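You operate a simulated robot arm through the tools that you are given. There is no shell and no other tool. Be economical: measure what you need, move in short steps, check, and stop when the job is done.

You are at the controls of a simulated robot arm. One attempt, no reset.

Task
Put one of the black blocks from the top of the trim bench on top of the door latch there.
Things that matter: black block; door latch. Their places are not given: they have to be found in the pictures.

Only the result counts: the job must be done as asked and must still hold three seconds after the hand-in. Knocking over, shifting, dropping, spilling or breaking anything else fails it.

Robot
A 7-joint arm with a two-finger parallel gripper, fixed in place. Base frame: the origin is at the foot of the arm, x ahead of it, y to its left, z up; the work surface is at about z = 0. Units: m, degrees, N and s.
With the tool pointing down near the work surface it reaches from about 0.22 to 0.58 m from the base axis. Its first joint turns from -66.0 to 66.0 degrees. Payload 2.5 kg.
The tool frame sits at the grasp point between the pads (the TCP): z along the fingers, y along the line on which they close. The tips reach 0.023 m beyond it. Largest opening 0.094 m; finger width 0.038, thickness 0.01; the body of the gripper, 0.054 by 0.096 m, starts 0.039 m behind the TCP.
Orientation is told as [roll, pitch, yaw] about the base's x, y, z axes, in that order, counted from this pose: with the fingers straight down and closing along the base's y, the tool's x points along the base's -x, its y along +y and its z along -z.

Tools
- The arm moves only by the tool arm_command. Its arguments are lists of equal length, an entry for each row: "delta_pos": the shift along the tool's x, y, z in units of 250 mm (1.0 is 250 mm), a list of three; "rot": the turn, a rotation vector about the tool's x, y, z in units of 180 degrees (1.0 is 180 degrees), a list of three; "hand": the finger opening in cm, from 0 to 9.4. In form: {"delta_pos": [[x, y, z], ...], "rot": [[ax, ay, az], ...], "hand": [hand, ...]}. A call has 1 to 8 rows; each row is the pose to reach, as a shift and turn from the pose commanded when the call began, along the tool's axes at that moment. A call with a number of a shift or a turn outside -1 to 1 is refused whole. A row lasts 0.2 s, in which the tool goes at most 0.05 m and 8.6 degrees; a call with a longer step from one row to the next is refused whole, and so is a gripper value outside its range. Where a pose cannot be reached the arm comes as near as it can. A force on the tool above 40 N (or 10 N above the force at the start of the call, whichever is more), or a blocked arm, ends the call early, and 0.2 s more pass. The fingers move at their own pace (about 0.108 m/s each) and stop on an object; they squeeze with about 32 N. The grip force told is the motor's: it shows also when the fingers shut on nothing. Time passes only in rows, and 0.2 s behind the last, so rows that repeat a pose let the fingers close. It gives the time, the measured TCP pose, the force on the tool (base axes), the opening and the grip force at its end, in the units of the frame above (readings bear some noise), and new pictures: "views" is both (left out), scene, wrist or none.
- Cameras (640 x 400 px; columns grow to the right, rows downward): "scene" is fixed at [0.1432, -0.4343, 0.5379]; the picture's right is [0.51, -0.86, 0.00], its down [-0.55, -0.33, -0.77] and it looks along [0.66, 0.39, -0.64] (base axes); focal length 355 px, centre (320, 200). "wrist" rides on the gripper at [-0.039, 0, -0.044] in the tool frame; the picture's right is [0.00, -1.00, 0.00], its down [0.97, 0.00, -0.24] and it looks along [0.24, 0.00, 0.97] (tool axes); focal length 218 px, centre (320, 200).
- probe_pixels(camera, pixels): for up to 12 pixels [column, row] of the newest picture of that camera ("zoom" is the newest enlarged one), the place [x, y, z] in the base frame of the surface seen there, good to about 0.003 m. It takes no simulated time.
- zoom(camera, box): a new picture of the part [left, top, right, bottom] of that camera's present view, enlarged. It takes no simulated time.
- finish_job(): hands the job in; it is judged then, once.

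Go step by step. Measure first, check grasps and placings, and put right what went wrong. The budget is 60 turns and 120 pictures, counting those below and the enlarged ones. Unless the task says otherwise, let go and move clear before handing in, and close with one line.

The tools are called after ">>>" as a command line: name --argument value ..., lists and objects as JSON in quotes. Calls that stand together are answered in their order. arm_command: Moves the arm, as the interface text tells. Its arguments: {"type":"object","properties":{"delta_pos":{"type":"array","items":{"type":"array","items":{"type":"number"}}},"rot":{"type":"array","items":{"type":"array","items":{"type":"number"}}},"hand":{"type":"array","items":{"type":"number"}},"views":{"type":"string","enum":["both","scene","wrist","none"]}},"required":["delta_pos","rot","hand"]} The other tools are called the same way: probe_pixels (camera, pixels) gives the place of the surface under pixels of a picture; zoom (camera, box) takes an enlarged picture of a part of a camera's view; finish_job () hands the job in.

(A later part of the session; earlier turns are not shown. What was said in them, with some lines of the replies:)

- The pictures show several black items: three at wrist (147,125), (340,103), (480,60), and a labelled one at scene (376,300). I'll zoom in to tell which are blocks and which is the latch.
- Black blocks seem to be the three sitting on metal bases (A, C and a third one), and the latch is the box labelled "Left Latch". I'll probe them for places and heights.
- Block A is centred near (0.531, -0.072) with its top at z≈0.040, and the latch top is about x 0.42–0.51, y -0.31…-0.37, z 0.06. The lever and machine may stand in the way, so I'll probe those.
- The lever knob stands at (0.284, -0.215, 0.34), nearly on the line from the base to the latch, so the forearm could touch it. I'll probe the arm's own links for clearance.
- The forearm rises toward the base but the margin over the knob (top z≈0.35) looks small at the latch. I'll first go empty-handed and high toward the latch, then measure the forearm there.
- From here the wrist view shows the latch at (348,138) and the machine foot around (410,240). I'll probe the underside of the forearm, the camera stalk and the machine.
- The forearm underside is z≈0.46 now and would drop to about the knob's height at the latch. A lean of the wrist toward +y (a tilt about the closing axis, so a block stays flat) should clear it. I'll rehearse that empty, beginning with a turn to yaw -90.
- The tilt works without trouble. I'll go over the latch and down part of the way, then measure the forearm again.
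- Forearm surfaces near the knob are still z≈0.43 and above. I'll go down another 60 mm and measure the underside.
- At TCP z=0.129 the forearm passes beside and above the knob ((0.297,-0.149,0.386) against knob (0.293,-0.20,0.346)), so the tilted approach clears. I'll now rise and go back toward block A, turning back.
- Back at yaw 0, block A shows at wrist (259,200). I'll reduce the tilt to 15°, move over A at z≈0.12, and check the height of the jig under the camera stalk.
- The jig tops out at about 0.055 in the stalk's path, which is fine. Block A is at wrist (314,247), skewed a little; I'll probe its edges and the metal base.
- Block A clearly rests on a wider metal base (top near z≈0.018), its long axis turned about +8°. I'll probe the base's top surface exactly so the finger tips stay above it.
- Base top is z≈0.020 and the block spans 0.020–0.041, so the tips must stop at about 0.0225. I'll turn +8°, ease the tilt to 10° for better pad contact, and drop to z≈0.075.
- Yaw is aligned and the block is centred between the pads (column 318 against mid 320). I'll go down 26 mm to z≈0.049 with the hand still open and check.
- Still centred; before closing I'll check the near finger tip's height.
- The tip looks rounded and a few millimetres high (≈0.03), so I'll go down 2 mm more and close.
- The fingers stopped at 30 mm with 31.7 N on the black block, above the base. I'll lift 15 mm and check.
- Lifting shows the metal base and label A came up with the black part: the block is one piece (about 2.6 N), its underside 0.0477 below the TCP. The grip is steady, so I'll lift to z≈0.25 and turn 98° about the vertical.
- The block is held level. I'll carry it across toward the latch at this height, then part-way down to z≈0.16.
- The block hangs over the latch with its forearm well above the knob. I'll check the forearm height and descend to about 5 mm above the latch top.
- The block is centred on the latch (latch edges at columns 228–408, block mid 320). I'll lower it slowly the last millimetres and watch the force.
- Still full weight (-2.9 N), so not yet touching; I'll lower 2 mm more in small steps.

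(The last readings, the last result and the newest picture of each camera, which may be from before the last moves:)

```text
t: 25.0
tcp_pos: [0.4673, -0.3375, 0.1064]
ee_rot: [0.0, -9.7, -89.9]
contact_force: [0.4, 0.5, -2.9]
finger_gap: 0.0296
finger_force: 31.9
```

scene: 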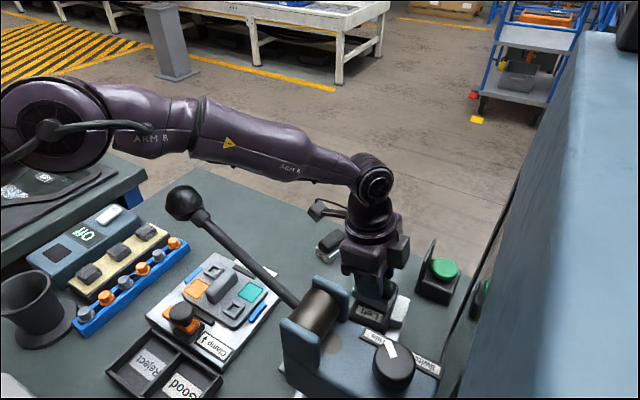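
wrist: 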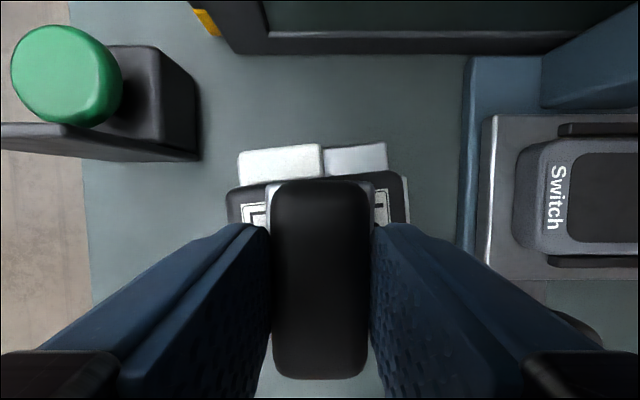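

>>> arm_command --delta_pos '[[0.0004, 0, 0.002], [0.0007, 0, 0.004], [0.0007, 0, 0.004]]' --rot '[[0, 0, 0], [0, 0, 0], [0, 0, 0]]' --hand '[1.8, 1.8, 1.8]' --views "none"

>>> zoom --camera "scene" --box '[350, 265, 420, 325]'

```text
t: 25.8
tcp_pos: [0.4688, -0.3364, 0.1061]
ee_rot: [-0.1, -9.7, -90.0]
contact_force: [0.6, 0.4, -2.2]
finger_gap: 0.0296
finger_force: 32.4
```

```text
6.67 times, centred on (385, 295) of scene
```

zoom: 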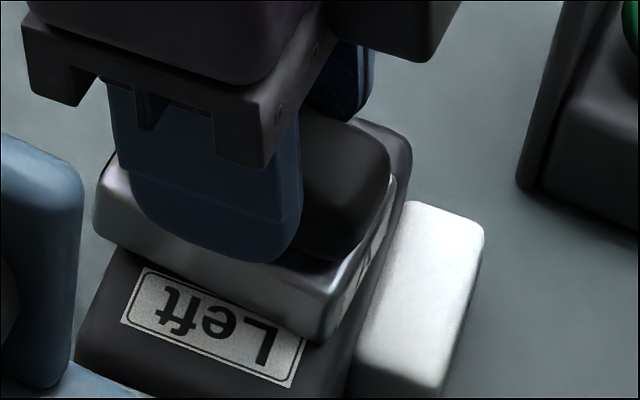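

Nearly touching, with weight still on the gripper. I'll lower 1.5 mm more.

>>> arm_command --delta_pos '[[0.0004, 0, 0.002], [0.0007, 0, 0.004], [0.001, 0, 0.006], [0.001, 0, 0.006]]' --rot '[[0, 0, 0], [0, 0, 0], [0, 0, 0], [0, 0, 0]]' --hand '[1.8, 1.8, 1.8, 1.8]' --views "none"

```text
t: 26.8
tcp_pos: [0.4688, -0.3375, 0.1061]
ee_rot: [-0.1, -9.8, -90.0]
contact_force: [-3.8, 1.4, 11.4]
finger_gap: 0.0298
finger_force: 32.1
```

Contact now (force +11.4 N), the block sits on the latch. I'll ease up 0.7 mm to take off the pressure, then open slightly.

>>> arm_command --delta_pos '[[-0.0005, 0, -0.003], [-0.0005, 0, -0.003]]' --rot '[[0, 0, 0], [0, 0, 0]]' --hand '[1.8, 1.8]' --views "none"

>>> arm_command --delta_pos '[[0, 0, 0], [0, 0, 0], [0, 0, 0], [0, 0, 0]]' --rot '[[0, 0, 0], [0, 0, 0], [0, 0, 0], [0, 0, 0]]' --hand '[3.2, 3.8, 4.6, 5.5]'

>>> zoom --camera "scene" --box '[350, 265, 420, 325]'

```text
t: 27.4
tcp_pos: [0.4684, -0.3368, 0.1066]
ee_rot: [0.2, -9.9, -90.0]
contact_force: [2.6, -3.4, 5.3]
finger_gap: 0.0299
finger_force: 31.9
```

```text
t: 28.4
tcp_pos: [0.4677, -0.3359, 0.1052]
ee_rot: [0.0, -9.6, -90.0]
contact_force: [0.7, -0.6, -0.6]
finger_gap: 0.0549
finger_force: 0.0
```

scene: 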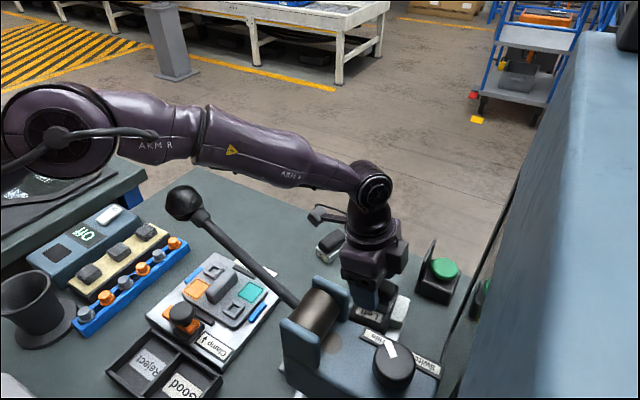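
wrist: 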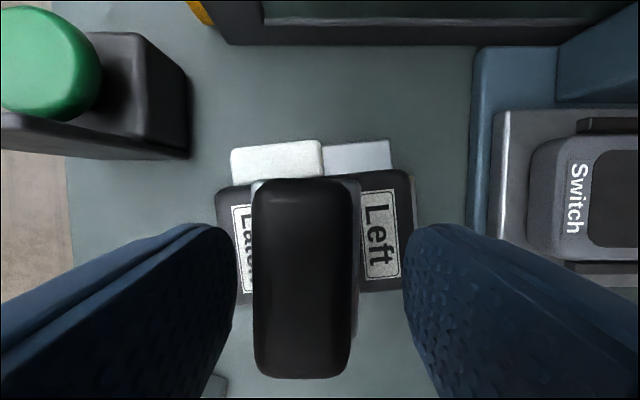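

```text
6.67 times, centred on (385, 295) of scene
```

zoom: 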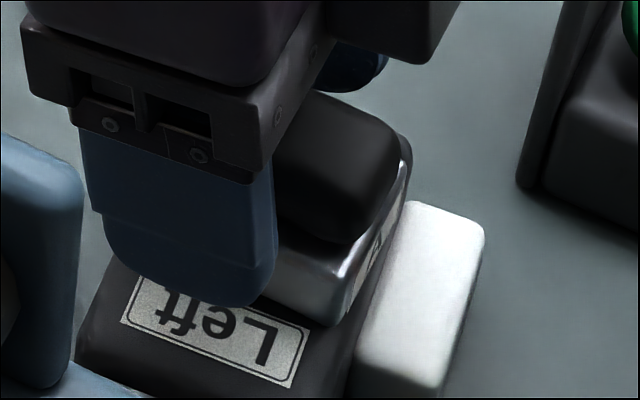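

Released: the block shifted a few mm toward +x as the fingers opened but rests flat on the latch. I'll open wider and back off along the tool axis.

>>> arm_command --delta_pos '[[0, 0, 0], [0, 0, -0.04], [0, 0, -0.12], [0, 0, -0.26], [0, 0, -0.42], [0, 0, -0.58]]' --rot '[[0, 0, 0], [0, 0, 0], [0, 0, 0], [0, 0, 0], [0, 0, 0], [0, 0, 0]]' --hand '[7, 7, 7, 7, 7, 7]'

>>> zoom --camera "scene" --box '[320, 230, 440, 340]'

```text
t: 29.8
tcp_pos: [0.466, -0.3138, 0.2477]
ee_rot: [-0.1, -9.7, -90.0]
contact_force: [-0.6, -0.5, -0.3]
finger_gap: 0.0701
finger_force: 0.0
```

scene: 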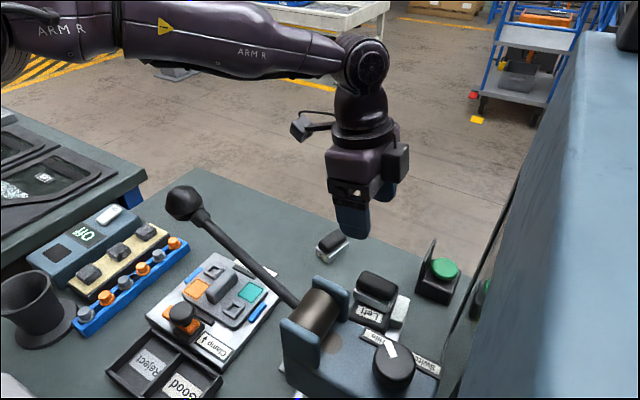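
wrist: 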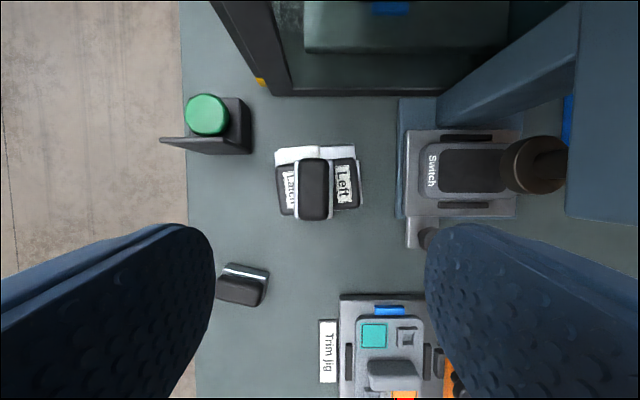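

```text
3.64 times, centred on (380, 285) of scene
```

zoom: 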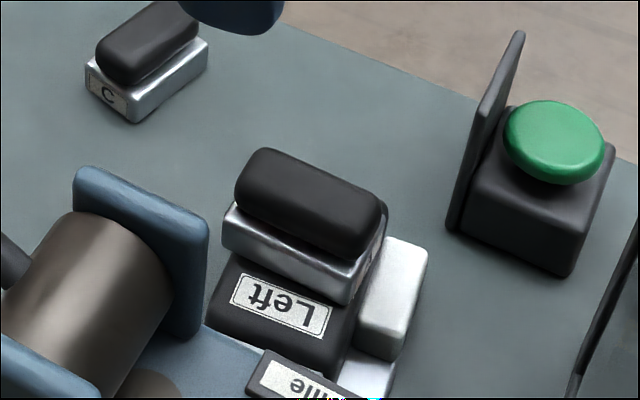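

The block sits squarely on the latch (scene (377,287)), level, other items undisturbed and the lever unmoved. The arm is clear, so I'll hand in.

>>> finish_job

```text
The job is handed in.
```

I put black block A on top of the "Left Latch" door latch. It was sitting flat when I let go, the arm is clear, and nothing else appeared to have moved; I have no result from the judging yet.
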